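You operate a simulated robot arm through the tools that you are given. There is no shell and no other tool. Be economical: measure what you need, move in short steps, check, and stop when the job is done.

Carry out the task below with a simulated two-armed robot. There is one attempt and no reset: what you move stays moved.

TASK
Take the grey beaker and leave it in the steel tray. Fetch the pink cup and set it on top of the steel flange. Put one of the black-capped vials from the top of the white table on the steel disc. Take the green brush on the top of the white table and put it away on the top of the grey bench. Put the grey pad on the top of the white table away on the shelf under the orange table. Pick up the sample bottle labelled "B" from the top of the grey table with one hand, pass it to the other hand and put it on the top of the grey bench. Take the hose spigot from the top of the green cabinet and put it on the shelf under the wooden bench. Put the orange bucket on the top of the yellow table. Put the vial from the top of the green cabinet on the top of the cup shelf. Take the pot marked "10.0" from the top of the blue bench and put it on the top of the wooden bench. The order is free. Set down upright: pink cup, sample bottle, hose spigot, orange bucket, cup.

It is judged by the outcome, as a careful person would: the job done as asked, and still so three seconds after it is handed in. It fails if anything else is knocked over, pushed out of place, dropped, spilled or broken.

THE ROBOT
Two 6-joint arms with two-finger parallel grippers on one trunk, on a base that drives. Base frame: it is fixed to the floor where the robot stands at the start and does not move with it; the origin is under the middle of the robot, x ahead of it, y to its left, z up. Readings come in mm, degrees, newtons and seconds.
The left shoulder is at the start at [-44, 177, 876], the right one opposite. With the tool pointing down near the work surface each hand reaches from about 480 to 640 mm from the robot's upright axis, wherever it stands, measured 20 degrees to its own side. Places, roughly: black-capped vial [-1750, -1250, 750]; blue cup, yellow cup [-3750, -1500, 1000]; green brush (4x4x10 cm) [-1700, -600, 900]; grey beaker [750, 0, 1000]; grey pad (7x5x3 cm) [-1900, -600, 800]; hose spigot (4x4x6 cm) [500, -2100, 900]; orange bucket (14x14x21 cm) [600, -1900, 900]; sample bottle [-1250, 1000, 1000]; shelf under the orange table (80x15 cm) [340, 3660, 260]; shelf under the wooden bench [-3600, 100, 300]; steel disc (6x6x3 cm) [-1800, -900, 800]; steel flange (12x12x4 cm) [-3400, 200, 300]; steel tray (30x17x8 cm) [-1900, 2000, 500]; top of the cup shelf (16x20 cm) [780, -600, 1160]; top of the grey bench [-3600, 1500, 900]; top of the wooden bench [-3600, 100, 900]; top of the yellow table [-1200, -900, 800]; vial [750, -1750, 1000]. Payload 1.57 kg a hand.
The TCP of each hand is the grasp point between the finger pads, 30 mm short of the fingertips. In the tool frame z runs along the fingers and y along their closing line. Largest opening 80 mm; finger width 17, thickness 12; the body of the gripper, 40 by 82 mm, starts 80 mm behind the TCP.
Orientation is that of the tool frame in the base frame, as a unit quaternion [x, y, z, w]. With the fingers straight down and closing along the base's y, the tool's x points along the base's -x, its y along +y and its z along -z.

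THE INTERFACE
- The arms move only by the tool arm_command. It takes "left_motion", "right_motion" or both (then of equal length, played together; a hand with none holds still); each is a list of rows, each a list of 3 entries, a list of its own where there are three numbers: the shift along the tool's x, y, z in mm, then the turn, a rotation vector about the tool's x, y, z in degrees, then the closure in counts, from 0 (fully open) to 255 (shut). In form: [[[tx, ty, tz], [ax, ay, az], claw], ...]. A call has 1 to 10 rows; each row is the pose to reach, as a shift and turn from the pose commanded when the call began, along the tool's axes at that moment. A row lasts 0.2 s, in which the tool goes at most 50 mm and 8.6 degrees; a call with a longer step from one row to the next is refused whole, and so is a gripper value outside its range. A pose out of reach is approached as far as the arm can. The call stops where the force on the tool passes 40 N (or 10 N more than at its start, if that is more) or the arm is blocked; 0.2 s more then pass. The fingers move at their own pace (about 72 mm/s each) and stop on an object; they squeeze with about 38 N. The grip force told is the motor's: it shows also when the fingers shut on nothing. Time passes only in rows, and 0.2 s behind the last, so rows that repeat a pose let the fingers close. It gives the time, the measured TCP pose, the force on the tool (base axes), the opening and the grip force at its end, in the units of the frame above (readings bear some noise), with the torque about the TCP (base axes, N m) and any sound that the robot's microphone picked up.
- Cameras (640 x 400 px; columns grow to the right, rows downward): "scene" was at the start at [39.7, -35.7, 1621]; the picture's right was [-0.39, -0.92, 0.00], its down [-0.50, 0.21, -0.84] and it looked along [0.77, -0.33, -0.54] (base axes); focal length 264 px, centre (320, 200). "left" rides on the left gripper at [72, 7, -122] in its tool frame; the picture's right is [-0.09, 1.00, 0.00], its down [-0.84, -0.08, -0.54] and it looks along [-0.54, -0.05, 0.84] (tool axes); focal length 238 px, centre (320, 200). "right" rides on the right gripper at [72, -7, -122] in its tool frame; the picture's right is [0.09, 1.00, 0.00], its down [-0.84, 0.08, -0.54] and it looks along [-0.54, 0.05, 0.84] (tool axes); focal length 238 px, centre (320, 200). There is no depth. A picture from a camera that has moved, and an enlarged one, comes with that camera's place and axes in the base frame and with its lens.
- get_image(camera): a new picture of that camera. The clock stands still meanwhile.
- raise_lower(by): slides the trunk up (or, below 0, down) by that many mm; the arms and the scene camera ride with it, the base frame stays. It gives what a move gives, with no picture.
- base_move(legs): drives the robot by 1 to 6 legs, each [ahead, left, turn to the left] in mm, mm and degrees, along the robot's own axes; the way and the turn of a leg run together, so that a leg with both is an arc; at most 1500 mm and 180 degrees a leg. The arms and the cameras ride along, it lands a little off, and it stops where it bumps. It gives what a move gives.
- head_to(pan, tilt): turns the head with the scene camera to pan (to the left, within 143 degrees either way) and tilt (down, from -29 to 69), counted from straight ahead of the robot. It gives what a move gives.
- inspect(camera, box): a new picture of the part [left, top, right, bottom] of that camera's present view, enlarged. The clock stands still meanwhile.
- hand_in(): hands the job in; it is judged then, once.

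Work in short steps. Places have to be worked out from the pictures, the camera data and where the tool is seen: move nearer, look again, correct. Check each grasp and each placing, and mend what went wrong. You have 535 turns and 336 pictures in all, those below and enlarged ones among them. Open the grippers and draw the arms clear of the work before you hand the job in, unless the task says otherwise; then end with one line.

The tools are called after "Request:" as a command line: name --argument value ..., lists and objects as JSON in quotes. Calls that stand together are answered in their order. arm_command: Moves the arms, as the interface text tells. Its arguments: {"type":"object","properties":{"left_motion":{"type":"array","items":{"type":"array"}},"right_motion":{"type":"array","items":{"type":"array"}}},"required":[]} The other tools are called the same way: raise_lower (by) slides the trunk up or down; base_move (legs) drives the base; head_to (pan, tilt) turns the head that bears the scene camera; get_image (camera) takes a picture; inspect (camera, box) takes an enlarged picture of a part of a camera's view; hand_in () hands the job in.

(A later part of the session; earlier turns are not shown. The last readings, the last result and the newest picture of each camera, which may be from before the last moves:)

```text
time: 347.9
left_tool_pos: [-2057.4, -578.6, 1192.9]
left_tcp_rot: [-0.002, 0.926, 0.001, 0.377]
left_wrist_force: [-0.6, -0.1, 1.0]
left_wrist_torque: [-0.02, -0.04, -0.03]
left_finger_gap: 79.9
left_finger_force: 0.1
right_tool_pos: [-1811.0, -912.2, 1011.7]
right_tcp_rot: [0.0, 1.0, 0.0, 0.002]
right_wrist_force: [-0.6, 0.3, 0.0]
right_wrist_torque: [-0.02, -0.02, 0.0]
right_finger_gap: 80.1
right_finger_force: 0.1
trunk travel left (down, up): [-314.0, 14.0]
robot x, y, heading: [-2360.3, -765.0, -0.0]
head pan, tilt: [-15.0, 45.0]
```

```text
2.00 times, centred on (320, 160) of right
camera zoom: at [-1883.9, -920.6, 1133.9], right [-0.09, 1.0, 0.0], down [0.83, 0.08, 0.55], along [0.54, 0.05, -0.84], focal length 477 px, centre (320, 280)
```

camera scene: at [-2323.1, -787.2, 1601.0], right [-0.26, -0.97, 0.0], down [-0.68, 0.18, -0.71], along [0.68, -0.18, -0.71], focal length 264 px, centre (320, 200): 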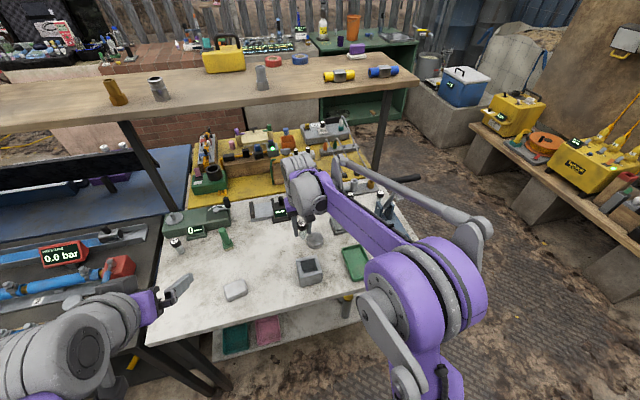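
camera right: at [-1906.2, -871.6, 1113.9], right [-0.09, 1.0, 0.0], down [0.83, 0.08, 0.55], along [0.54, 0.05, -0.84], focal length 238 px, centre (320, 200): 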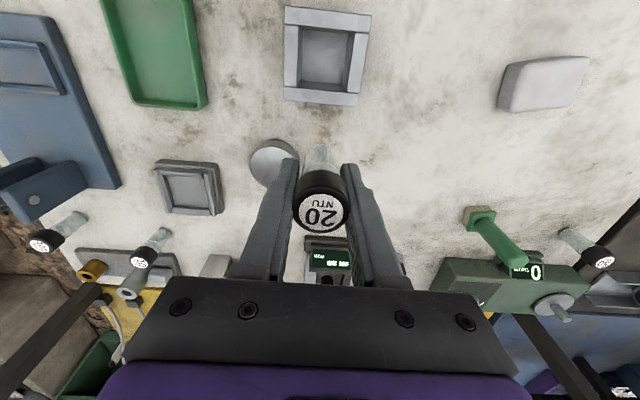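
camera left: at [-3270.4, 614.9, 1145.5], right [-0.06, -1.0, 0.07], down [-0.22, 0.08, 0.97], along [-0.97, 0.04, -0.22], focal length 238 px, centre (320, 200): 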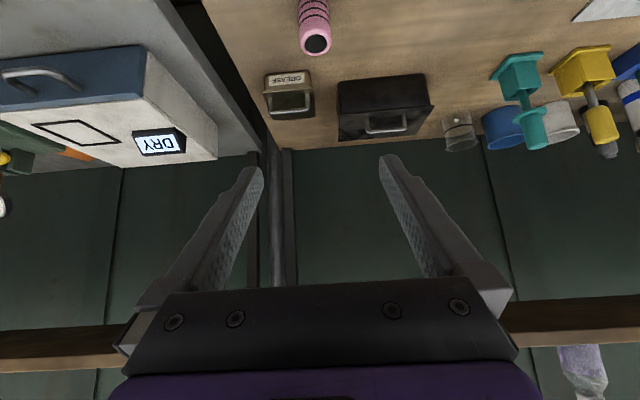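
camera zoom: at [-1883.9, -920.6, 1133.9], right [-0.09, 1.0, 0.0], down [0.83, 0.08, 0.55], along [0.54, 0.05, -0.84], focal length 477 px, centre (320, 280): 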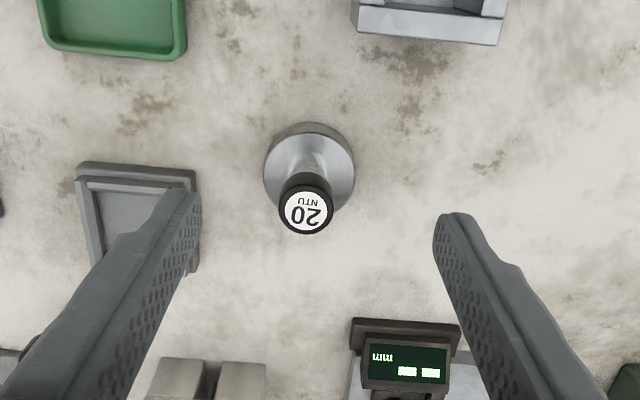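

Vial stands on the disc. Now the brush (upright at ≈(-1708,-622)) with the left hand: retract right, turn the left hand to point down, and drive 90 mm ahead.

Request:
arm_command --left_motion '[[[0, 0, -5], [0, 7.5, 0], 0], [[0, 0, -10], [0, 15, 0], 0], [[0, 0, -10], [0, 22.5, 0], 0], [[0, 0, -10], [0, 30, 0], 0], [[0, 0, -10], [0, 37.5, 0], 0], [[0, 0, -10], [0, 44.3, 0], 0]]' --right_motion '[[[40, 0, -5], [0, 0, 0], 0], [[80, 0, -10], [0, 0, 0], 0], [[120, 0, -20], [0, 0, 0], 0], [[160, 0, -40], [0, 0, 0], 0], [[200, 0, -60], [0, 0, 0], 0], [[240, 0, -80], [0, 0, 0], 0]]'

Request:
base_move --legs '[[90, 0, 0]]'

Request:
get_image --camera "left"

```text
time: 349.3
left_tool_pos: [-2063.4, -577.8, 1199.4]
left_tcp_rot: [-0.001, 1.0, 0.001, -0.001]
left_wrist_force: [-0.6, 0.0, -1.6]
left_wrist_torque: [0.01, -0.01, 0.03]
left_finger_gap: 79.8
left_finger_force: 0.1
right_tool_pos: [-2052.0, -914.2, 1092.2]
right_tcp_rot: [0.0, 1.0, 0.0, 0.003]
right_wrist_force: [-0.4, 0.4, 0.9]
right_wrist_torque: [0.04, 0.01, -0.04]
right_finger_gap: 80.1
right_finger_force: 0.0
trunk travel left (down, up): [-314.0, 14.0]
robot x, y, heading: [-2357.5, -763.7, 0.1]
head pan, tilt: [-15.0, 45.0]
```

```text
time: 350.4
left_tool_pos: [-1973.4, -577.9, 1198.9]
left_tcp_rot: [0.0, 1.0, 0.0, 0.0]
left_wrist_force: [-0.3, -0.2, -0.4]
left_wrist_torque: [0.0, 0.02, -0.01]
left_finger_gap: 79.8
left_finger_force: 0.0
right_tool_pos: [-1959.8, -913.9, 1090.7]
right_tcp_rot: [0.001, 1.0, -0.001, 0.003]
right_wrist_force: [0.5, -0.3, 0.0]
right_wrist_torque: [0.02, 0.02, 0.0]
right_finger_gap: 80.0
right_finger_force: 0.1
trunk travel left (down, up): [-314.0, 14.0]
robot x, y, heading: [-2268.9, -769.2, -0.3]
head pan, tilt: [-15.0, 45.0]
```

```text
207 pictures are left
camera left: at [-2046.0, -572.9, 1320.9], right [0.09, 1.0, 0.0], down [0.84, -0.08, 0.54], along [0.54, -0.05, -0.84], focal length 238 px, centre (320, 200)
```

left: 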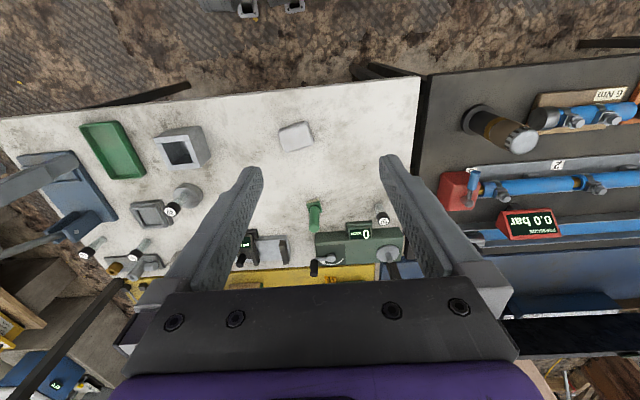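

Lowering and moving the left hand forward toward the brush, staying under the raised shelf.

Request:
arm_command --left_motion '[[[0, 0, 48], [0, 0, 0], 0], [[0, -5, 95], [0, 0, 0], 0], [[-15, -10, 138], [0, 0, 0], 0], [[-50, -20, 165], [0, 0, 0], 0], [[-95, -30, 180], [0, 0, 0], 0], [[-140, -38, 188], [0, 0, 0], 0], [[-185, -43, 190], [0, 0, 0], 0]]'

Request:
get_image --camera "left"

```text
time: 352.0
left_tool_pos: [-1783.8, -620.0, 1008.6]
left_tcp_rot: [0.0, 1.0, 0.001, -0.001]
left_wrist_force: [0.1, 0.8, 0.3]
left_wrist_torque: [0.01, 0.02, 0.01]
left_finger_gap: 79.9
left_finger_force: 0.0
right_tool_pos: [-1959.4, -914.3, 1090.5]
right_tcp_rot: [0.001, 1.0, 0.0, 0.001]
right_wrist_force: [0.4, -0.3, 0.4]
right_wrist_torque: [0.02, 0.01, 0.04]
right_finger_gap: 79.9
right_finger_force: 0.0
trunk travel left (down, up): [-314.0, 14.0]
robot x, y, heading: [-2267.7, -767.2, -0.1]
head pan, tilt: [-15.0, 45.0]
```

```text
206 pictures are left
camera left: at [-1857.1, -614.8, 1130.8], right [0.09, 1.0, 0.0], down [0.84, -0.08, 0.54], along [0.54, -0.05, -0.84], focal length 238 px, centre (320, 200)
```

left: 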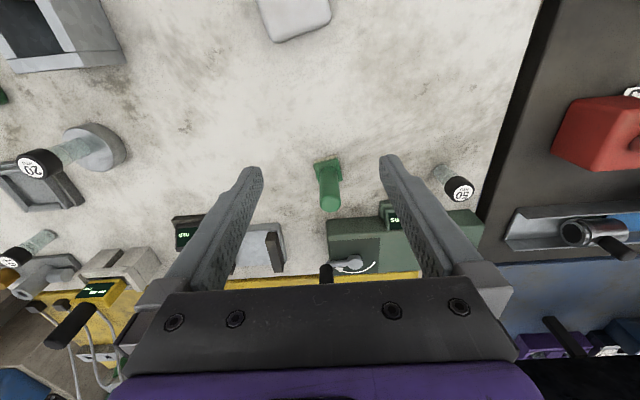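

Brush centred at (-1715,-617), top ≈917. Moving over, descending, closing.

Request:
arm_command --left_motion '[[[-35, 2, 0], [0, 0, 0], 0], [[-69, 3, 10], [0, 0, 0], 0], [[-69, 3, 50], [0, 0, 0], 0], [[-69, 3, 90], [0, 0, 0], 0], [[-69, 3, 124], [0, 0, 0], 0], [[-69, 3, 124], [0, 0, 0], 255], [[-69, 3, 124], [0, 0, 0], 255], [[-69, 3, 124], [0, 0, 0], 255], [[-69, 3, 124], [0, 0, 0], 255]]'

Request:
get_image --camera "left"

```text
time: 354.0
left_tool_pos: [-1718.4, -618.8, 885.4]
left_tcp_rot: [0.0, 1.0, 0.001, -0.001]
left_wrist_force: [0.7, 0.3, 0.9]
left_wrist_torque: [0.0, 0.03, 0.0]
left_finger_gap: 22.3
left_finger_force: 35.1
right_tool_pos: [-1960.6, -915.4, 1092.4]
right_tcp_rot: [0.0, 1.0, 0.0, 0.001]
right_wrist_force: [0.5, -0.1, -0.1]
right_wrist_torque: [-0.03, -0.02, 0.0]
right_finger_gap: 79.9
right_finger_force: 0.1
trunk travel left (down, up): [-314.0, 14.0]
robot x, y, heading: [-2267.8, -766.2, -0.2]
head pan, tilt: [-15.0, 45.0]
```

```text
205 pictures are left
camera left: at [-1790.9, -613.3, 1007.6], right [0.09, 1.0, 0.0], down [0.84, -0.08, 0.54], along [0.54, -0.05, -0.84], focal length 238 px, centre (320, 200)
```

left: 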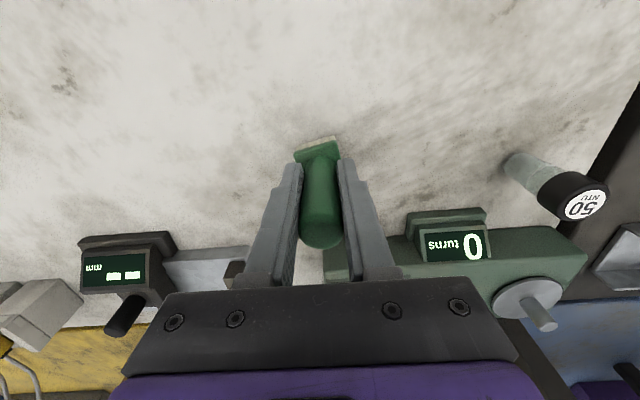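

Brush gripped. Lifting, drawing back, then repositioning for the pad with the right hand.

Request:
arm_command --left_motion '[[[0, 0, -40], [0, 0, 0], 255], [[0, 0, -80], [0, 0, 0], 255], [[0, 0, -115], [0, 0, 0], 255], [[45, 0, -120], [0, 0, 0], 255], [[90, 0, -125], [0, 0, 0], 255], [[135, 0, -130], [0, 0, 0], 255], [[180, 0, -135], [0, 0, 0], 255], [[220, 0, -155], [0, 0, 0], 255], [[250, 0, -190], [0, 0, 0], 255]]'

Request:
base_move --legs '[[-170, 0, 0], [0, 260, 0]]'

Request:
get_image --camera "right"

Request:
get_image --camera "left"

```text
time: 356.0
left_tool_pos: [-1968.4, -620.1, 1076.8]
left_tcp_rot: [0.0, 1.0, 0.0, 0.0]
left_wrist_force: [-0.6, 0.6, -1.1]
left_wrist_torque: [-0.01, 0.03, 0.01]
left_finger_gap: 22.5
left_finger_force: 35.4
right_tool_pos: [-1961.3, -914.8, 1091.7]
right_tcp_rot: [0.001, 1.0, 0.0, 0.002]
right_wrist_force: [-0.4, 0.4, -0.5]
right_wrist_torque: [0.0, -0.02, 0.0]
right_finger_gap: 80.2
right_finger_force: 0.2
trunk travel left (down, up): [-314.0, 14.0]
robot x, y, heading: [-2266.7, -762.2, -0.2]
head pan, tilt: [-15.0, 45.0]
```

```text
time: 359.9
left_tool_pos: [-2139.0, -358.5, 1076.3]
left_tcp_rot: [-0.006, 1.0, 0.001, 0.0]
left_wrist_force: [-0.3, -0.2, -1.7]
left_wrist_torque: [0.0, -0.02, 0.04]
left_finger_gap: 22.3
left_finger_force: 35.3
right_tool_pos: [-2128.9, -653.0, 1090.9]
right_tcp_rot: [-0.005, 1.0, 0.0, 0.002]
right_wrist_force: [-0.1, -0.1, 0.2]
right_wrist_torque: [0.01, 0.0, -0.02]
right_finger_gap: 80.0
right_finger_force: 0.1
trunk travel left (down, up): [-314.0, 14.0]
robot x, y, heading: [-2442.6, -509.7, 0.4]
head pan, tilt: [-15.0, 45.0]
```

```text
204 pictures are left
camera right: at [-2201.5, -662.4, 1213.6], right [-0.1, 0.99, 0.0], down [0.83, 0.08, 0.55], along [0.54, 0.06, -0.84], focal length 238 px, centre (320, 200)
```

right: 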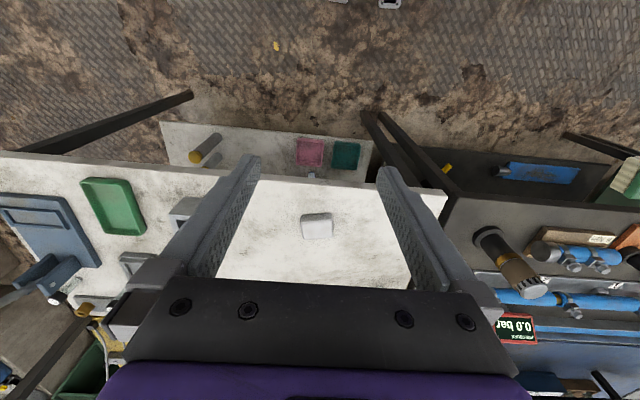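

```text
203 pictures are left
camera left: at [-2212.6, -352.6, 1197.8], right [0.08, 1.0, 0.0], down [0.84, -0.07, 0.54], along [0.54, -0.04, -0.84], focal length 238 px, centre (320, 200)
```

left: 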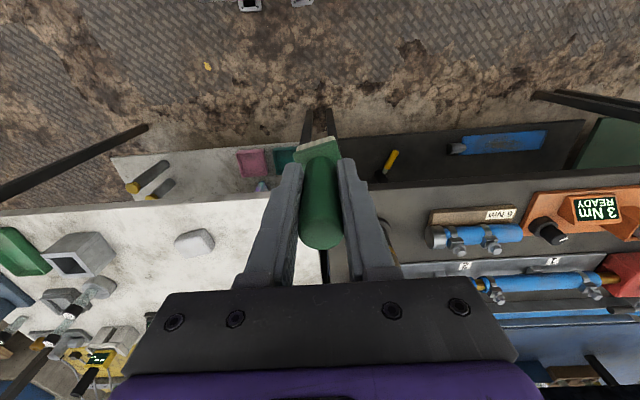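

Pad at ≈(-1905,-638). I move the right hand over it to measure its angle; I'll grip its 5 cm side with the tool turned 90°.

Request:
arm_command --right_motion '[[[-45, 3, 10], [0, 0, 0], 0], [[-90, 6, 25], [0, 0, 0], 0], [[-130, 9, 45], [0, 0, 0], 0], [[-170, 12, 70], [0, 0, 0], 0], [[-205, 14, 95], [0, 0, 0], 0], [[-222, 15, 115], [0, 0, 0], 0]]'

Request:
get_image --camera "right"

```text
time: 361.3
left_tool_pos: [-2138.8, -357.5, 1075.0]
left_tcp_rot: [-0.005, 1.0, 0.002, 0.001]
left_wrist_force: [0.6, 0.4, -0.8]
left_wrist_torque: [0.0, 0.05, 0.0]
left_finger_gap: 22.6
left_finger_force: 34.7
right_tool_pos: [-1903.4, -638.7, 977.3]
right_tcp_rot: [-0.004, 1.0, 0.0, 0.002]
right_wrist_force: [-0.7, 0.4, 0.2]
right_wrist_torque: [0.04, 0.01, 0.02]
right_finger_gap: 80.0
right_finger_force: 0.0
trunk travel left (down, up): [-314.0, 14.0]
robot x, y, heading: [-2439.2, -508.1, 0.4]
head pan, tilt: [-15.0, 45.0]
```

```text
202 pictures are left
camera right: at [-1976.6, -646.4, 1099.2], right [-0.1, 0.99, 0.0], down [0.83, 0.08, 0.55], along [0.54, 0.06, -0.84], focal length 238 px, centre (320, 200)
```

right: 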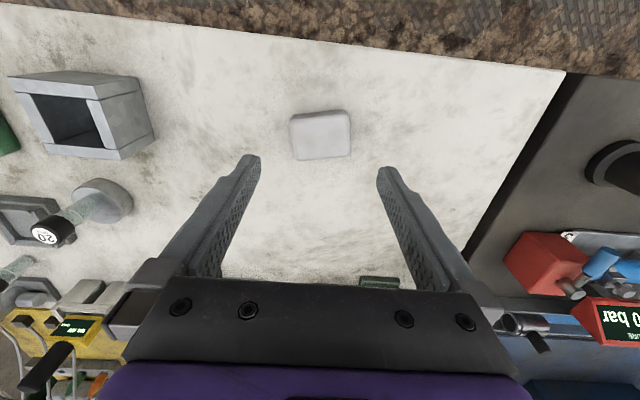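

Pad centre (-1899,-636), its long side about 10° off the y axis. Rotating the tool 80° about its axis to close across the short side.

Request:
arm_command --right_motion '[[[0, 0, 0], [0, 0, 8], 0], [[0, 0, 0], [0, 0, 16], 0], [[0, 0, 0], [0, 0, 24], 0], [[0, 0, 0], [0, 0, 32], 0], [[0, 0, 0], [0, 0, 40], 0], [[0, 0, 0], [0, 0, 48], 0], [[0, 0, 0], [0, 0, 56], 0], [[0, 0, 0], [0, 0, 64], 0], [[0, 0, 0], [0, 0, 72], 0], [[-4, 3, 0], [0, 0, 80], 0]]'

Request:
get_image --camera "right"

```text
time: 363.5
left_tool_pos: [-2140.0, -357.9, 1075.9]
left_tcp_rot: [-0.005, 1.0, 0.0, 0.0]
left_wrist_force: [-1.1, -0.8, -0.5]
left_wrist_torque: [-0.01, 0.0, -0.02]
left_finger_gap: 22.5
left_finger_force: 35.2
right_tool_pos: [-1903.0, -634.7, 977.2]
right_tcp_rot: [0.64, 0.768, 0.001, 0.0]
right_wrist_force: [-0.2, 0.2, -0.1]
right_wrist_torque: [0.02, -0.02, 0.01]
right_finger_gap: 80.0
right_finger_force: 0.0
trunk travel left (down, up): [-314.0, 14.0]
robot x, y, heading: [-2436.4, -507.1, 0.5]
head pan, tilt: [-15.0, 45.0]
```

```text
201 pictures are left
camera right: at [-1923.0, -565.8, 1100.3], right [0.96, 0.27, 0.0], down [0.22, -0.81, 0.54], along [0.15, -0.52, -0.84], focal length 238 px, centre (320, 200)
```

right: 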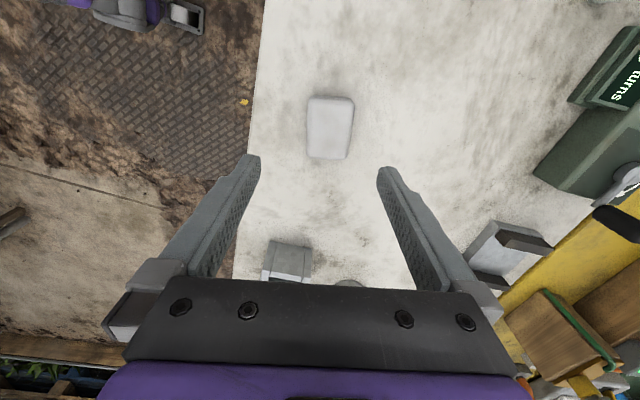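

Aligned. Shifting ~11 mm and descending so the tips straddle the pad, then closing.

Request:
arm_command --right_motion '[[[1, 11, 40], [0, 0, 0], 0], [[1, 11, 80], [0, 0, 0], 0], [[1, 11, 110], [0, 0, 0], 0], [[1, 11, 120], [0, 0, 0], 0], [[1, 11, 120], [0, 0, 0], 255], [[1, 11, 120], [0, 0, 0], 255], [[1, 11, 120], [0, 0, 0], 255], [[1, 11, 120], [0, 0, 0], 255]]'

Request:
get_image --camera "right"

```text
time: 365.3
left_tool_pos: [-2139.4, -358.5, 1074.8]
left_tcp_rot: [-0.004, 1.0, 0.001, -0.001]
left_wrist_force: [0.6, -0.2, -0.7]
left_wrist_torque: [-0.05, -0.01, 0.01]
left_finger_gap: 22.5
left_finger_force: 35.2
right_tool_pos: [-1894.6, -630.3, 855.8]
right_tcp_rot: [0.64, 0.769, 0.001, 0.002]
right_wrist_force: [0.9, 1.0, -0.1]
right_wrist_torque: [0.01, 0.0, -0.03]
right_finger_gap: 46.6
right_finger_force: 38.8
trunk travel left (down, up): [-314.0, 14.0]
robot x, y, heading: [-2439.9, -506.0, 0.7]
head pan, tilt: [-15.0, 45.0]
```

```text
200 pictures are left
camera right: at [-1913.7, -562.3, 978.5], right [0.96, 0.27, 0.0], down [0.23, -0.81, 0.54], along [0.15, -0.52, -0.84], focal length 238 px, centre (320, 200)
```

right: 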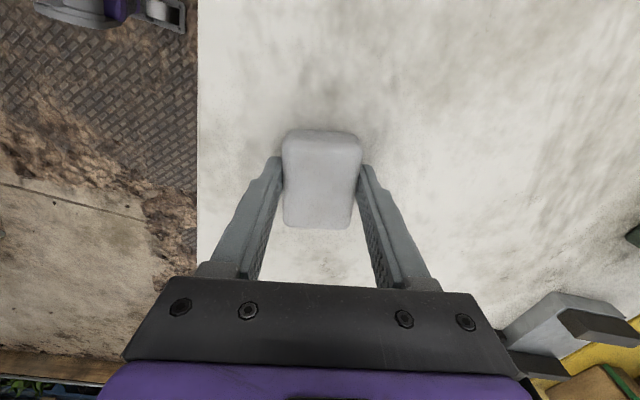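

Pad gripped (47 mm). Lifting, drawing back and un-twisting the hand.

Request:
arm_command --right_motion '[[[0, 0, -45], [0, 0, 0], 255], [[0, 0, -90], [0, 0, 0], 255], [[5, -35, -120], [0, 0, -8], 255], [[10, -70, -145], [0, 0, -16], 255], [[15, -105, -170], [0, 0, -24], 255], [[21, -135, -195], [0, 0, -32], 255], [[26, -160, -215], [0, 0, -40], 255], [[30, -180, -225], [0, 0, -48], 255], [[34, -197, -225], [0, 0, -56], 255], [[34, -197, -225], [0, 0, -64], 255]]'

Request:
get_image --camera "right"

```text
time: 367.5
left_tool_pos: [-2139.2, -357.6, 1076.6]
left_tcp_rot: [-0.005, 1.0, 0.0, 0.0]
left_wrist_force: [-0.3, 0.4, -0.5]
left_wrist_torque: [0.03, 0.03, -0.01]
left_finger_gap: 22.3
left_finger_force: 35.4
right_tool_pos: [-2094.7, -633.5, 1079.7]
right_tcp_rot: [0.133, 0.991, 0.001, 0.001]
right_wrist_force: [0.0, 0.2, 0.1]
right_wrist_torque: [-0.01, -0.01, 0.0]
right_finger_gap: 46.6
right_finger_force: 38.5
trunk travel left (down, up): [-314.0, 14.0]
robot x, y, heading: [-2440.0, -506.7, 0.6]
head pan, tilt: [-15.0, 45.0]
```

```text
199 pictures are left
camera right: at [-2166.2, -622.4, 1202.7], right [0.18, 0.98, 0.0], down [0.83, -0.15, 0.55], along [0.54, -0.09, -0.84], focal length 238 px, centre (320, 200)
```

right: 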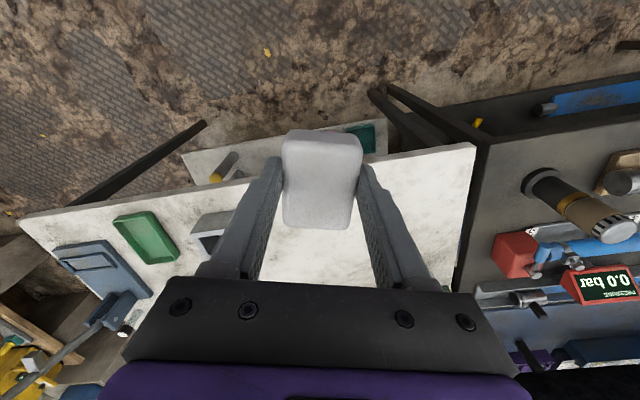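

Both items are held. Driving up the aisle to the grey bench: back, turn around, strafe right to y≈1900.

Request:
base_move --legs '[[-220, 0, 0], [0, 0, 90], [0, 0, 89.5], [0, -1400, 0], [0, -990, 0]]'

Request:
head_to --pan 5 --tilt 45

Request:
get_image --camera "scene"

```text
time: 398.0
left_tool_pos: [-3122.4, 1763.4, 1075.9]
left_tcp_rot: [0.999, 0.039, 0.0, 0.001]
left_wrist_force: [1.0, 0.8, -0.5]
left_wrist_torque: [-0.04, 0.03, 0.02]
left_finger_gap: 22.4
left_finger_force: 35.3
right_tool_pos: [-3185.3, 2036.1, 1080.1]
right_tcp_rot: [0.995, -0.101, -0.003, 0.0]
right_wrist_force: [0.1, 0.3, 0.0]
right_wrist_torque: [-0.03, 0.02, -0.01]
right_finger_gap: 46.9
right_finger_force: 38.1
trunk travel left (down, up): [-314.0, 14.0]
robot x, y, heading: [-2834.4, 1932.4, -175.9]
head pan, tilt: [-15.0, 45.0]
```

```text
time: 398.9
left_tool_pos: [-3122.5, 1763.7, 1076.0]
left_tcp_rot: [0.999, 0.039, 0.0, 0.0]
left_wrist_force: [-0.1, 0.1, -0.8]
left_wrist_torque: [-0.03, -0.01, 0.01]
left_finger_gap: 22.3
left_finger_force: 34.9
right_tool_pos: [-3186.6, 2035.6, 1080.3]
right_tcp_rot: [0.995, -0.101, -0.002, 0.001]
right_wrist_force: [-0.2, 0.1, -0.4]
right_wrist_torque: [-0.03, 0.01, 0.02]
right_finger_gap: 46.7
right_finger_force: 37.7
trunk travel left (down, up): [-314.0, 14.0]
robot x, y, heading: [-2832.7, 1931.5, -175.8]
head pan, tilt: [5.0, 45.0]
```

```text
198 pictures are left
camera scene: at [-2870.2, 1922.8, 1601.0], right [-0.16, 0.99, 0.0], down [0.7, 0.11, -0.71], along [-0.7, -0.11, -0.71], focal length 264 px, centre (320, 200)
```

scene: 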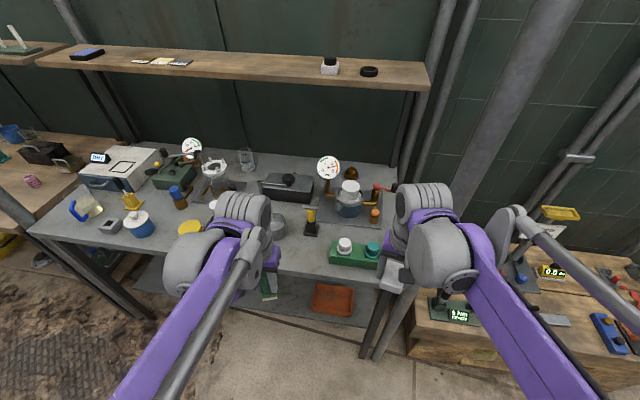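

Free spot at (-3355,1808), between the silver pot and the green box. Moving the brush there.

Request:
arm_command --left_motion '[[[-40, -10, 0], [0, 0, 0], 255], [[-80, -20, 0], [0, 0, 0], 255], [[-120, -30, 10], [0, 0, 0], 255], [[-160, -40, 30], [0, 0, 0], 255], [[-195, -50, 55], [0, 0, 0], 255], [[-229, -60, 85], [0, 0, 0], 255], [[-229, -60, 116], [0, 0, 0], 255], [[-229, -60, 116], [0, 0, 0], 255]]'

Request:
get_image --camera "left"

```text
time: 400.7
left_tool_pos: [-3352.5, 1805.6, 960.4]
left_tcp_rot: [0.999, 0.039, 0.001, 0.001]
left_wrist_force: [0.0, -0.1, -1.4]
left_wrist_torque: [-0.01, -0.03, 0.02]
left_finger_gap: 22.6
left_finger_force: 35.5
right_tool_pos: [-3184.3, 2036.1, 1078.5]
right_tcp_rot: [0.995, -0.102, -0.002, 0.0]
right_wrist_force: [-0.1, 0.5, -0.8]
right_wrist_torque: [0.0, -0.01, -0.01]
right_finger_gap: 46.6
right_finger_force: 37.6
trunk travel left (down, up): [-314.0, 14.0]
robot x, y, heading: [-2830.2, 1933.8, -175.8]
head pan, tilt: [5.0, 45.0]
```

```text
197 pictures are left
camera left: at [-3281.1, 1804.2, 1082.4], right [-0.01, -1.0, 0.0], down [-0.84, 0.01, 0.54], along [-0.54, 0.01, -0.84], focal length 238 px, centre (320, 200)
```

left: 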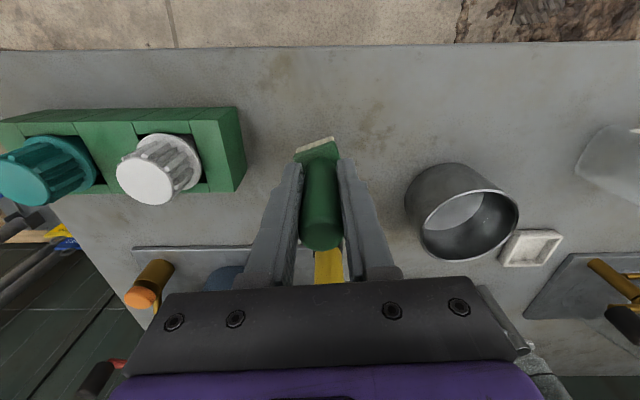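

Clear. Lowering to contact.

Request:
arm_command --left_motion '[[[0, 0, 15], [0, 0, 0], 255], [[0, 0, 30], [0, 0, 0], 255], [[0, 0, 36], [0, 0, 0], 255], [[0, 0, 36], [0, 0, 0], 255]]'

Request:
arm_command --left_motion '[[[0, 0, 3], [0, 0, 0], 255], [[0, 0, 6], [0, 0, 0], 255], [[0, 0, 9], [0, 0, 0], 255], [[0, 0, 9], [0, 0, 0], 255]]'

```text
time: 401.7
left_tool_pos: [-3353.0, 1803.8, 925.3]
left_tcp_rot: [0.999, 0.038, -0.002, 0.0]
left_wrist_force: [-5.4, 0.5, 26.8]
left_wrist_torque: [0.01, 0.43, -0.01]
left_finger_gap: 22.4
left_finger_force: 35.4
right_tool_pos: [-3185.2, 2036.1, 1082.1]
right_tcp_rot: [0.995, -0.101, -0.003, 0.001]
right_wrist_force: [0.5, 0.2, 0.4]
right_wrist_torque: [0.01, 0.04, 0.02]
right_finger_gap: 46.7
right_finger_force: 38.0
trunk travel left (down, up): [-314.0, 14.0]
robot x, y, heading: [-2835.0, 1934.2, -175.8]
head pan, tilt: [5.0, 45.0]
```

```text
time: 402.2
left_tool_pos: [-3354.5, 1803.7, 921.4]
left_tcp_rot: [0.999, 0.04, 0.001, 0.001]
left_wrist_force: [-0.5, -0.8, 25.6]
left_wrist_torque: [-0.04, 0.13, 0.0]
left_finger_gap: 22.3
left_finger_force: 34.5
right_tool_pos: [-3184.0, 2034.9, 1079.3]
right_tcp_rot: [0.995, -0.101, -0.004, 0.002]
right_wrist_force: [1.1, -0.1, -0.7]
right_wrist_torque: [-0.03, -0.04, 0.01]
right_finger_gap: 46.7
right_finger_force: 37.8
trunk travel left (down, up): [-314.0, 14.0]
robot x, y, heading: [-2830.0, 1937.4, -175.8]
head pan, tilt: [5.0, 45.0]
stopped in row 2 (left hand): the force on the tool passed its limit at 44 N (the readings are from after the stop); the commanded pose is now the measured one
```

Contact made. Easing, opening and rising.

Request:
arm_command --left_motion '[[[0, 0, -1], [0, 0, 0], 255], [[0, 0, -1], [0, 0, 0], 190], [[0, 0, -1], [0, 0, 0], 140], [[0, 0, -1], [0, 0, 0], 120], [[0, 0, -30], [0, 0, 0], 120], [[0, 0, -70], [0, 0, 0], 120], [[0, 0, -110], [0, 0, 0], 60], [[0, 0, -150], [0, 0, 0], 0]]'

Request:
get_image --camera "left"

```text
time: 404.0
left_tool_pos: [-3355.6, 1803.1, 1071.8]
left_tcp_rot: [0.999, 0.04, 0.001, 0.001]
left_wrist_force: [0.7, -0.4, 0.1]
left_wrist_torque: [-0.02, -0.03, 0.01]
left_finger_gap: 79.9
left_finger_force: 0.1
right_tool_pos: [-3185.3, 2035.9, 1080.8]
right_tcp_rot: [0.995, -0.101, -0.002, 0.0]
right_wrist_force: [-0.2, 0.0, 0.1]
right_wrist_torque: [0.03, 0.02, -0.01]
right_finger_gap: 46.5
right_finger_force: 37.8
trunk travel left (down, up): [-314.0, 14.0]
robot x, y, heading: [-2834.0, 1938.2, -175.5]
head pan, tilt: [5.0, 45.0]
```

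```text
196 pictures are left
camera left: at [-3284.3, 1800.9, 1194.3], right [-0.01, -1.0, 0.0], down [-0.84, 0.01, 0.54], along [-0.54, 0.01, -0.84], focal length 238 px, centre (320, 200)
```

left: 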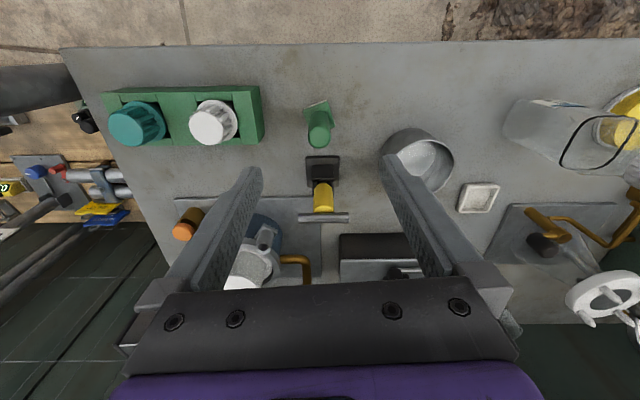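

Brush stands on the grey bench. Now the pad: retract, drive back along the y≈2560 corridor and look toward the orange table.

Request:
arm_command --left_motion '[[[45, 0, -10], [0, 0, 0], 0], [[90, 0, -20], [0, 0, 0], 0], [[135, 0, -30], [0, 0, 0], 0], [[180, 0, -40], [0, 0, 0], 0]]'

Request:
base_move --legs '[[-200, 0, -4.5], [0, -620, 0], [-1400, 0, 0], [-500, 0, 0], [0, 0, -90]]'

Request:
head_to --pan -25 --tilt 25

Request:
get_image --camera "scene"

```text
time: 405.0
left_tool_pos: [-3170.1, 1819.8, 1111.6]
left_tcp_rot: [0.999, 0.039, 0.0, 0.001]
left_wrist_force: [-0.1, 0.8, -0.3]
left_wrist_torque: [-0.03, 0.03, 0.01]
left_finger_gap: 80.0
left_finger_force: 0.0
right_tool_pos: [-3183.5, 2036.3, 1080.4]
right_tcp_rot: [0.995, -0.1, -0.003, 0.001]
right_wrist_force: [0.5, 0.5, -0.1]
right_wrist_torque: [0.01, 0.03, 0.01]
right_finger_gap: 46.8
right_finger_force: 38.3
trunk travel left (down, up): [-314.0, 14.0]
robot x, y, heading: [-2833.8, 1934.8, -175.7]
head pan, tilt: [5.0, 45.0]
```

```text
time: 425.1
left_tool_pos: [-759.0, 2804.1, 1111.5]
left_tcp_rot: [-0.669, 0.743, 0.001, -0.001]
left_wrist_force: [0.2, -0.6, -0.1]
left_wrist_torque: [0.04, 0.01, -0.03]
left_finger_gap: 80.1
left_finger_force: 0.1
right_tool_pos: [-543.9, 2778.4, 1079.8]
right_tcp_rot: [-0.558, 0.83, 0.001, 0.0]
right_wrist_force: [0.4, 0.0, 0.3]
right_wrist_torque: [-0.02, 0.02, -0.02]
right_finger_gap: 46.4
right_finger_force: 38.1
trunk travel left (down, up): [-314.0, 14.0]
robot x, y, heading: [-709.3, 2450.2, 83.5]
head pan, tilt: [5.0, 45.0]
```

```text
time: 426.1
left_tool_pos: [-758.7, 2805.3, 1112.8]
left_tcp_rot: [-0.669, 0.743, 0.0, -0.001]
left_wrist_force: [-0.7, 0.0, -0.5]
left_wrist_torque: [0.06, 0.01, 0.03]
left_finger_gap: 80.1
left_finger_force: 0.0
right_tool_pos: [-543.8, 2779.5, 1080.8]
right_tcp_rot: [-0.559, 0.829, 0.002, 0.001]
right_wrist_force: [-0.1, 0.6, -0.8]
right_wrist_torque: [-0.03, -0.05, -0.05]
right_finger_gap: 46.8
right_finger_force: 37.7
trunk travel left (down, up): [-314.0, 14.0]
robot x, y, heading: [-706.4, 2449.2, 83.9]
head pan, tilt: [-25.0, 25.0]
```

```text
195 pictures are left
camera scene: at [-665.5, 2486.5, 1631.5], right [0.86, -0.52, 0.0], down [-0.22, -0.36, -0.91], along [0.47, 0.78, -0.42], focal length 264 px, centre (320, 200)
```

scene: 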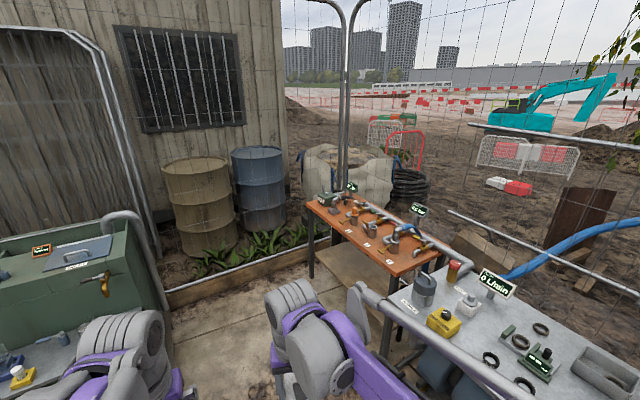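

The orange-topped table spans x≈170–550, y≈3180–4000 with its shelf beneath; best approached from the west. I drive around the grey table to (-400,3600) and face it.

Request:
base_move --legs '[[0, -310, 6.3], [1140, 0, 0], [0, 0, -90]]'

Request:
head_to --pan 0 --tilt 40

Request:
get_image --camera "scene"

Request:
get_image --camera "left"

```text
time: 438.4
left_tool_pos: [-67.3, 3629.0, 1111.5]
left_tcp_rot: [0.006, 1.0, 0.001, -0.001]
left_wrist_force: [0.6, 0.3, -0.1]
left_wrist_torque: [-0.01, 0.02, -0.01]
left_finger_gap: 79.8
left_finger_force: 0.0
right_tool_pos: [-74.8, 3411.9, 1080.5]
right_tcp_rot: [0.146, 0.989, 0.0, 0.002]
right_wrist_force: [0.4, -0.3, 1.0]
right_wrist_torque: [0.0, -0.01, 0.0]
right_finger_gap: 46.5
right_finger_force: 37.6
trunk travel left (down, up): [-314.0, 14.0]
robot x, y, heading: [-415.2, 3546.8, -0.9]
head pan, tilt: [-25.0, 25.0]
```

```text
time: 439.3
left_tool_pos: [-67.3, 3628.5, 1112.2]
left_tcp_rot: [0.006, 1.0, 0.001, -0.001]
left_wrist_force: [-0.4, -1.6, 0.6]
left_wrist_torque: [0.01, 0.03, 0.02]
left_finger_gap: 80.2
left_finger_force: 0.1
right_tool_pos: [-75.2, 3412.1, 1080.6]
right_tcp_rot: [0.146, 0.989, 0.001, 0.002]
right_wrist_force: [0.1, -0.1, -0.2]
right_wrist_torque: [0.0, -0.01, -0.02]
right_finger_gap: 46.8
right_finger_force: 38.3
trunk travel left (down, up): [-314.0, 14.0]
robot x, y, heading: [-415.4, 3546.8, -0.9]
head pan, tilt: [0.0, 40.0]
```

```text
194 pictures are left
camera scene: at [-373.8, 3544.7, 1608.3], right [-0.01, -1.0, 0.0], down [-0.64, 0.01, -0.77], along [0.77, -0.01, -0.64], focal length 264 px, centre (320, 200)
```

scene: 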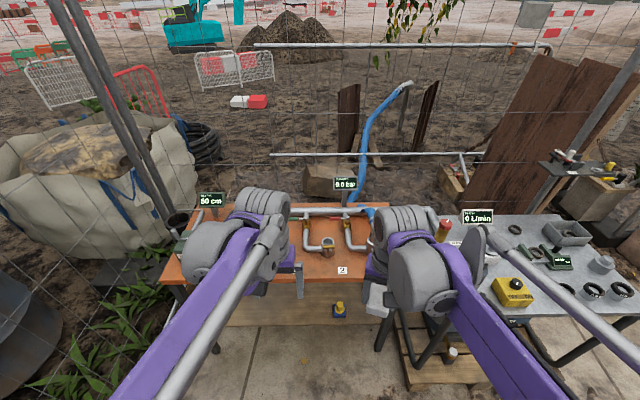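

```text
193 pictures are left
camera left: at [-141.5, 3635.4, 1234.0], right [0.1, 0.99, 0.0], down [0.84, -0.09, 0.54], along [0.54, -0.06, -0.84], focal length 238 px, centre (320, 200)
```

left: 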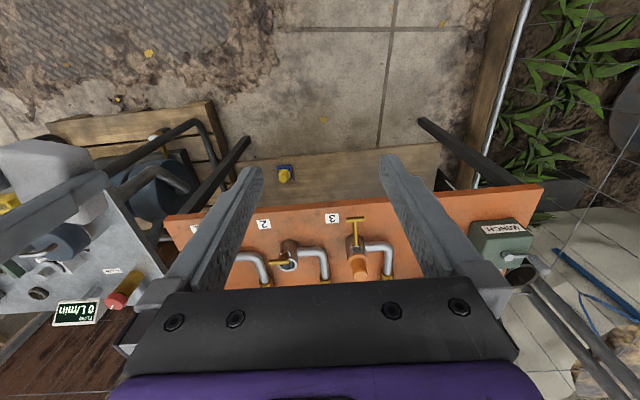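

Shelf surface z≈260, x≈265–415 beneath the tabletop (front edge x≈173, top z≈765). Target spot (335,3600). I tuck the left hand back, un-twist the right, shift left, and lower the trunk.

Request:
arm_command --left_motion '[[[45, 0, -10], [0, 0, 0], 0], [[90, 0, -20], [0, 0, 0], 0], [[130, 0, -30], [0, 0, 0], 0], [[150, 0, -40], [0, 0, 0], 0]]' --right_motion '[[[0, 0, 0], [0, 0, -6], 255], [[0, 0, 0], [0, 0, -12], 255], [[0, 0, 0], [0, 0, -16], 255], [[0, 0, 0], [0, 0, -16], 255]]'

Request:
base_move --legs '[[100, 190, 0.9]]'

Request:
raise_lower --by -300

Request:
get_image --camera "right"

Request:
get_image --camera "scene"

```text
time: 440.3
left_tool_pos: [-219.8, 3629.1, 1152.7]
left_tcp_rot: [0.005, 1.0, 0.001, -0.001]
left_wrist_force: [-0.2, 0.3, -0.3]
left_wrist_torque: [-0.03, 0.01, -0.02]
left_finger_gap: 80.1
left_finger_force: 0.1
right_tool_pos: [-73.6, 3411.9, 1081.1]
right_tcp_rot: [0.006, 1.0, 0.0, 0.002]
right_wrist_force: [0.6, 0.2, 1.0]
right_wrist_torque: [-0.01, 0.03, 0.02]
right_finger_gap: 46.4
right_finger_force: 38.4
trunk travel left (down, up): [-314.0, 14.0]
robot x, y, heading: [-415.9, 3548.3, -0.5]
head pan, tilt: [0.0, 40.0]
```

```text
time: 442.6
left_tool_pos: [-118.8, 3819.8, 1152.6]
left_tcp_rot: [-0.003, 1.0, 0.002, -0.001]
left_wrist_force: [0.5, 0.1, 0.4]
left_wrist_torque: [-0.02, 0.01, 0.0]
left_finger_gap: 80.2
left_finger_force: 0.1
right_tool_pos: [29.4, 3605.8, 1080.4]
right_tcp_rot: [-0.001, 1.0, 0.0, 0.002]
right_wrist_force: [0.8, -0.4, -0.6]
right_wrist_torque: [0.05, 0.01, -0.02]
right_finger_gap: 46.6
right_finger_force: 37.9
trunk travel left (down, up): [-314.0, 14.0]
robot x, y, heading: [-316.7, 3738.7, 0.1]
head pan, tilt: [0.0, 40.0]
```

```text
time: 445.6
left_tool_pos: [-119.2, 3820.5, 853.6]
left_tcp_rot: [-0.001, 1.0, 0.0, 0.0]
left_wrist_force: [0.1, 0.6, 0.2]
left_wrist_torque: [-0.01, -0.02, 0.02]
left_finger_gap: 80.3
left_finger_force: 0.1
right_tool_pos: [30.2, 3605.4, 779.4]
right_tcp_rot: [-0.001, 1.0, 0.001, 0.003]
right_wrist_force: [0.5, 0.0, -0.5]
right_wrist_torque: [0.01, 0.02, 0.01]
right_finger_gap: 46.7
right_finger_force: 37.8
trunk travel left (down, up): [-14.0, 314.0]
robot x, y, heading: [-317.7, 3736.7, -0.1]
head pan, tilt: [0.0, 40.0]
```

```text
192 pictures are left
camera right: at [-43.0, 3597.8, 902.7], right [-0.09, 1.0, 0.0], down [0.83, 0.08, 0.55], along [0.54, 0.05, -0.84], focal length 238 px, centre (320, 200)
```

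right: 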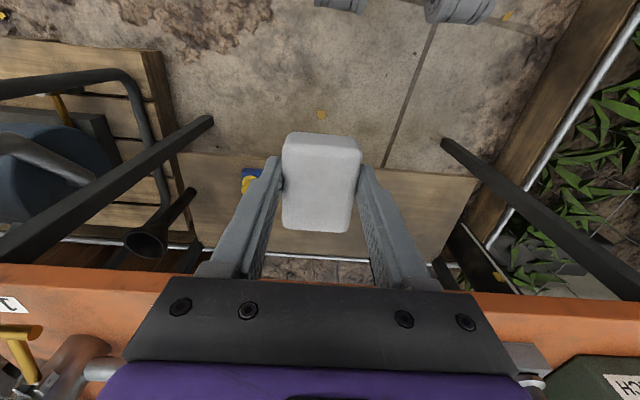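

```text
191 pictures are left
camera scene: at [-221.3, 3733.8, 1297.5], right [0.0, -1.0, 0.0], down [-0.64, 0.0, -0.77], along [0.77, 0.0, -0.64], focal length 264 px, centre (320, 200)
```

scene: 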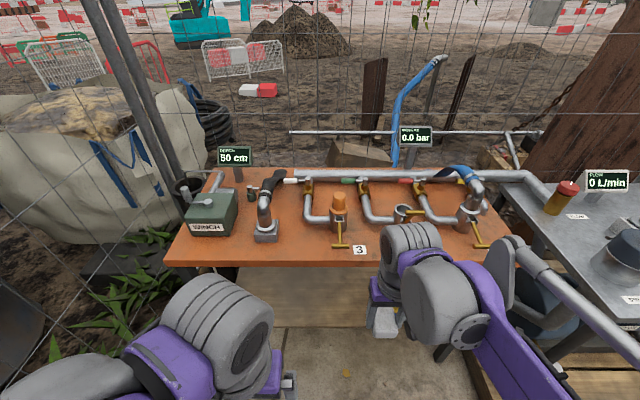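

I back the base 140 mm so the arm can go low in front of the table, then enter the shelf by driving forward.

Request:
base_move --legs '[[-160, 0, 0]]'

Request:
arm_command --right_motion '[[[-30, 0, 38], [0, 0, 0], 255], [[-60, 0, 76], [0, 0, 0], 255], [[-90, 0, 114], [0, 0, 0], 255], [[-120, 0, 152], [0, 0, 0], 255], [[-140, 0, 195], [0, 0, 0], 255], [[-150, 0, 240], [0, 0, 0], 255], [[-155, 0, 285], [0, 0, 0], 255], [[-160, 0, 330], [0, 0, 0], 255], [[-160, 0, 375], [0, 0, 0], 255]]'

Request:
get_image --camera "right"

Request:
get_image --camera "left"

```text
time: 447.0
left_tool_pos: [-274.4, 3819.8, 853.2]
left_tcp_rot: [-0.002, 1.0, 0.001, 0.0]
left_wrist_force: [-0.1, -0.1, 0.6]
left_wrist_torque: [0.03, -0.01, 0.0]
left_finger_gap: 80.0
left_finger_force: 0.1
right_tool_pos: [-126.9, 3605.6, 781.3]
right_tcp_rot: [-0.001, 1.0, -0.001, 0.003]
right_wrist_force: [-0.5, -0.1, -0.8]
right_wrist_torque: [0.0, 0.0, 0.01]
right_finger_gap: 46.6
right_finger_force: 37.4
trunk travel left (down, up): [-14.0, 314.0]
robot x, y, heading: [-469.8, 3734.3, -0.1]
head pan, tilt: [0.0, 40.0]
```

```text
time: 449.0
left_tool_pos: [-273.5, 3819.8, 852.0]
left_tcp_rot: [-0.002, 1.0, 0.001, -0.001]
left_wrist_force: [0.1, -0.3, -0.8]
left_wrist_torque: [-0.02, 0.01, -0.01]
left_finger_gap: 79.9
left_finger_force: 0.1
right_tool_pos: [34.9, 3604.7, 408.4]
right_tcp_rot: [0.0, 1.0, 0.001, 0.001]
right_wrist_force: [0.9, 0.0, -0.9]
right_wrist_torque: [-0.03, -0.02, -0.01]
right_finger_gap: 46.7
right_finger_force: 38.0
trunk travel left (down, up): [-14.0, 314.0]
robot x, y, heading: [-470.9, 3733.9, -0.0]
head pan, tilt: [0.0, 40.0]
```

```text
190 pictures are left
camera right: at [-37.8, 3596.9, 530.5], right [-0.09, 1.0, 0.0], down [0.83, 0.08, 0.55], along [0.54, 0.05, -0.84], focal length 238 px, centre (320, 200)
```

right: 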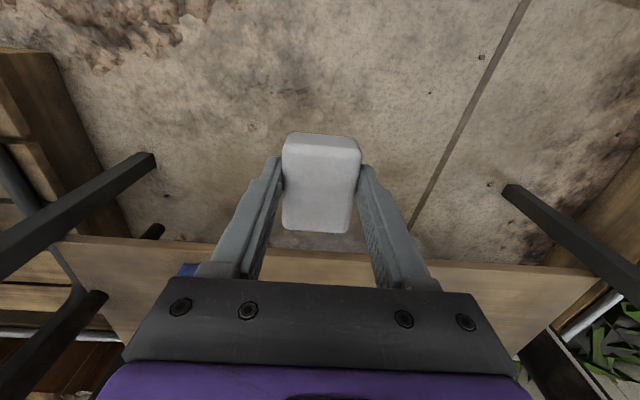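

```text
189 pictures are left
camera left: at [-346.9, 3825.0, 974.7], right [0.09, 1.0, 0.0], down [0.84, -0.07, 0.54], along [0.54, -0.05, -0.84], focal length 238 px, centre (320, 200)
```

left: 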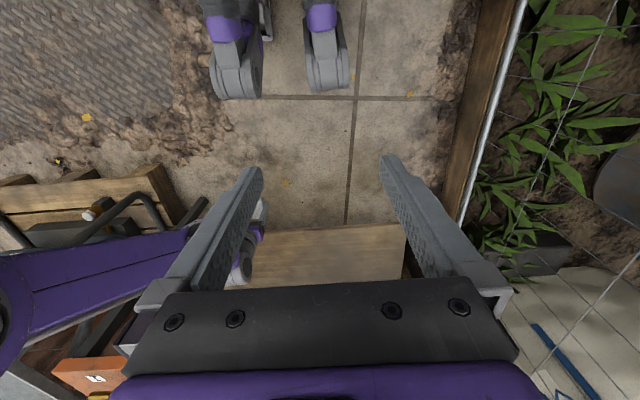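

Shelf top at z≈252, front edge x≈236. Lowering to z≈335 and driving in 200 mm.

Request:
arm_command --right_motion '[[[-10, 0, 35], [0, 0, 0], 255], [[-20, 0, 70], [0, 0, 0], 255]]'

Request:
base_move --legs '[[200, 0, 0]]'

Request:
arm_command --right_motion '[[[-25, 0, 0], [0, 0, 0], 255], [[-50, 0, 10], [0, 0, 0], 255], [[-65, 0, 20], [0, 0, 0], 255]]'

Request:
get_image --camera "right"

```text
time: 449.6
left_tool_pos: [-274.7, 3819.0, 853.0]
left_tcp_rot: [-0.002, 1.0, 0.001, 0.0]
left_wrist_force: [1.1, -0.9, -0.3]
left_wrist_torque: [0.01, 0.01, 0.04]
left_finger_gap: 80.3
left_finger_force: 0.1
right_tool_pos: [57.3, 3605.1, 335.5]
right_tcp_rot: [-0.002, 1.0, 0.0, 0.002]
right_wrist_force: [0.1, -0.6, -0.6]
right_wrist_torque: [-0.03, -0.01, 0.0]
right_finger_gap: 46.4
right_finger_force: 38.0
trunk travel left (down, up): [-14.0, 314.0]
robot x, y, heading: [-470.4, 3734.4, 0.2]
head pan, tilt: [0.0, 40.0]
```

```text
time: 451.2
left_tool_pos: [-77.5, 3820.3, 852.8]
left_tcp_rot: [-0.001, 1.0, 0.001, -0.001]
left_wrist_force: [0.3, -0.3, -0.1]
left_wrist_torque: [-0.01, -0.01, 0.03]
left_finger_gap: 80.2
left_finger_force: 0.1
right_tool_pos: [253.3, 3603.9, 334.9]
right_tcp_rot: [0.0, 1.0, 0.0, 0.001]
right_wrist_force: [-0.7, 0.2, 0.1]
right_wrist_torque: [-0.01, 0.01, -0.03]
right_finger_gap: 46.4
right_finger_force: 38.2
trunk travel left (down, up): [-14.0, 314.0]
robot x, y, heading: [-272.5, 3733.1, -0.0]
head pan, tilt: [0.0, 40.0]
```

```text
time: 452.0
left_tool_pos: [-77.1, 3818.9, 851.8]
left_tcp_rot: [0.0, 1.0, 0.0, -0.001]
left_wrist_force: [-0.8, -1.0, -0.5]
left_wrist_torque: [-0.01, 0.03, 0.0]
left_finger_gap: 80.0
left_finger_force: 0.2
right_tool_pos: [316.3, 3606.4, 316.9]
right_tcp_rot: [0.0, 1.0, 0.0, 0.002]
right_wrist_force: [-0.1, -0.4, -0.6]
right_wrist_torque: [-0.02, 0.02, -0.01]
right_finger_gap: 46.7
right_finger_force: 37.7
trunk travel left (down, up): [-14.0, 314.0]
robot x, y, heading: [-275.6, 3731.3, 0.1]
head pan, tilt: [0.0, 40.0]
```

```text
188 pictures are left
camera right: at [243.6, 3598.4, 438.6], right [-0.09, 1.0, 0.0], down [0.83, 0.08, 0.55], along [0.54, 0.05, -0.84], focal length 238 px, centre (320, 200)
```

right: 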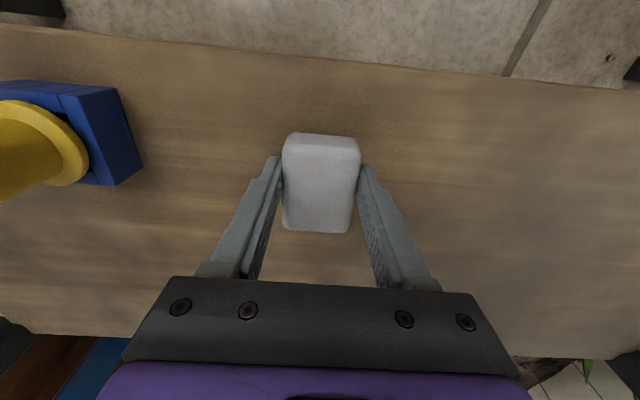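

Pad is above the shelf, well inside. Lowering to contact.

Request:
arm_command --right_motion '[[[0, 0, 10], [0, 0, 0], 255], [[0, 0, 18], [0, 0, 0], 255], [[0, 0, 23], [0, 0, 0], 255], [[0, 0, 28], [0, 0, 0], 255], [[0, 0, 33], [0, 0, 0], 255], [[0, 0, 38], [0, 0, 0], 255]]'

```text
time: 452.9
left_tool_pos: [-77.4, 3819.6, 853.5]
left_tcp_rot: [-0.001, 1.0, 0.001, 0.0]
left_wrist_force: [-0.6, 0.9, 0.0]
left_wrist_torque: [0.0, 0.04, 0.0]
left_finger_gap: 79.8
left_finger_force: 0.0
right_tool_pos: [318.2, 3604.8, 294.5]
right_tcp_rot: [0.0, 1.0, 0.0, 0.002]
right_wrist_force: [-4.8, -1.0, 25.6]
right_wrist_torque: [-0.04, 0.1, -0.03]
right_finger_gap: 46.7
right_finger_force: 38.0
trunk travel left (down, up): [-14.0, 314.0]
robot x, y, heading: [-272.1, 3734.7, 0.2]
head pan, tilt: [0.0, 40.0]
stopped in row 4 (right hand): the force on the tool passed its limit at 48 N (the readings are from after the stop); the commanded pose is now the measured one
```

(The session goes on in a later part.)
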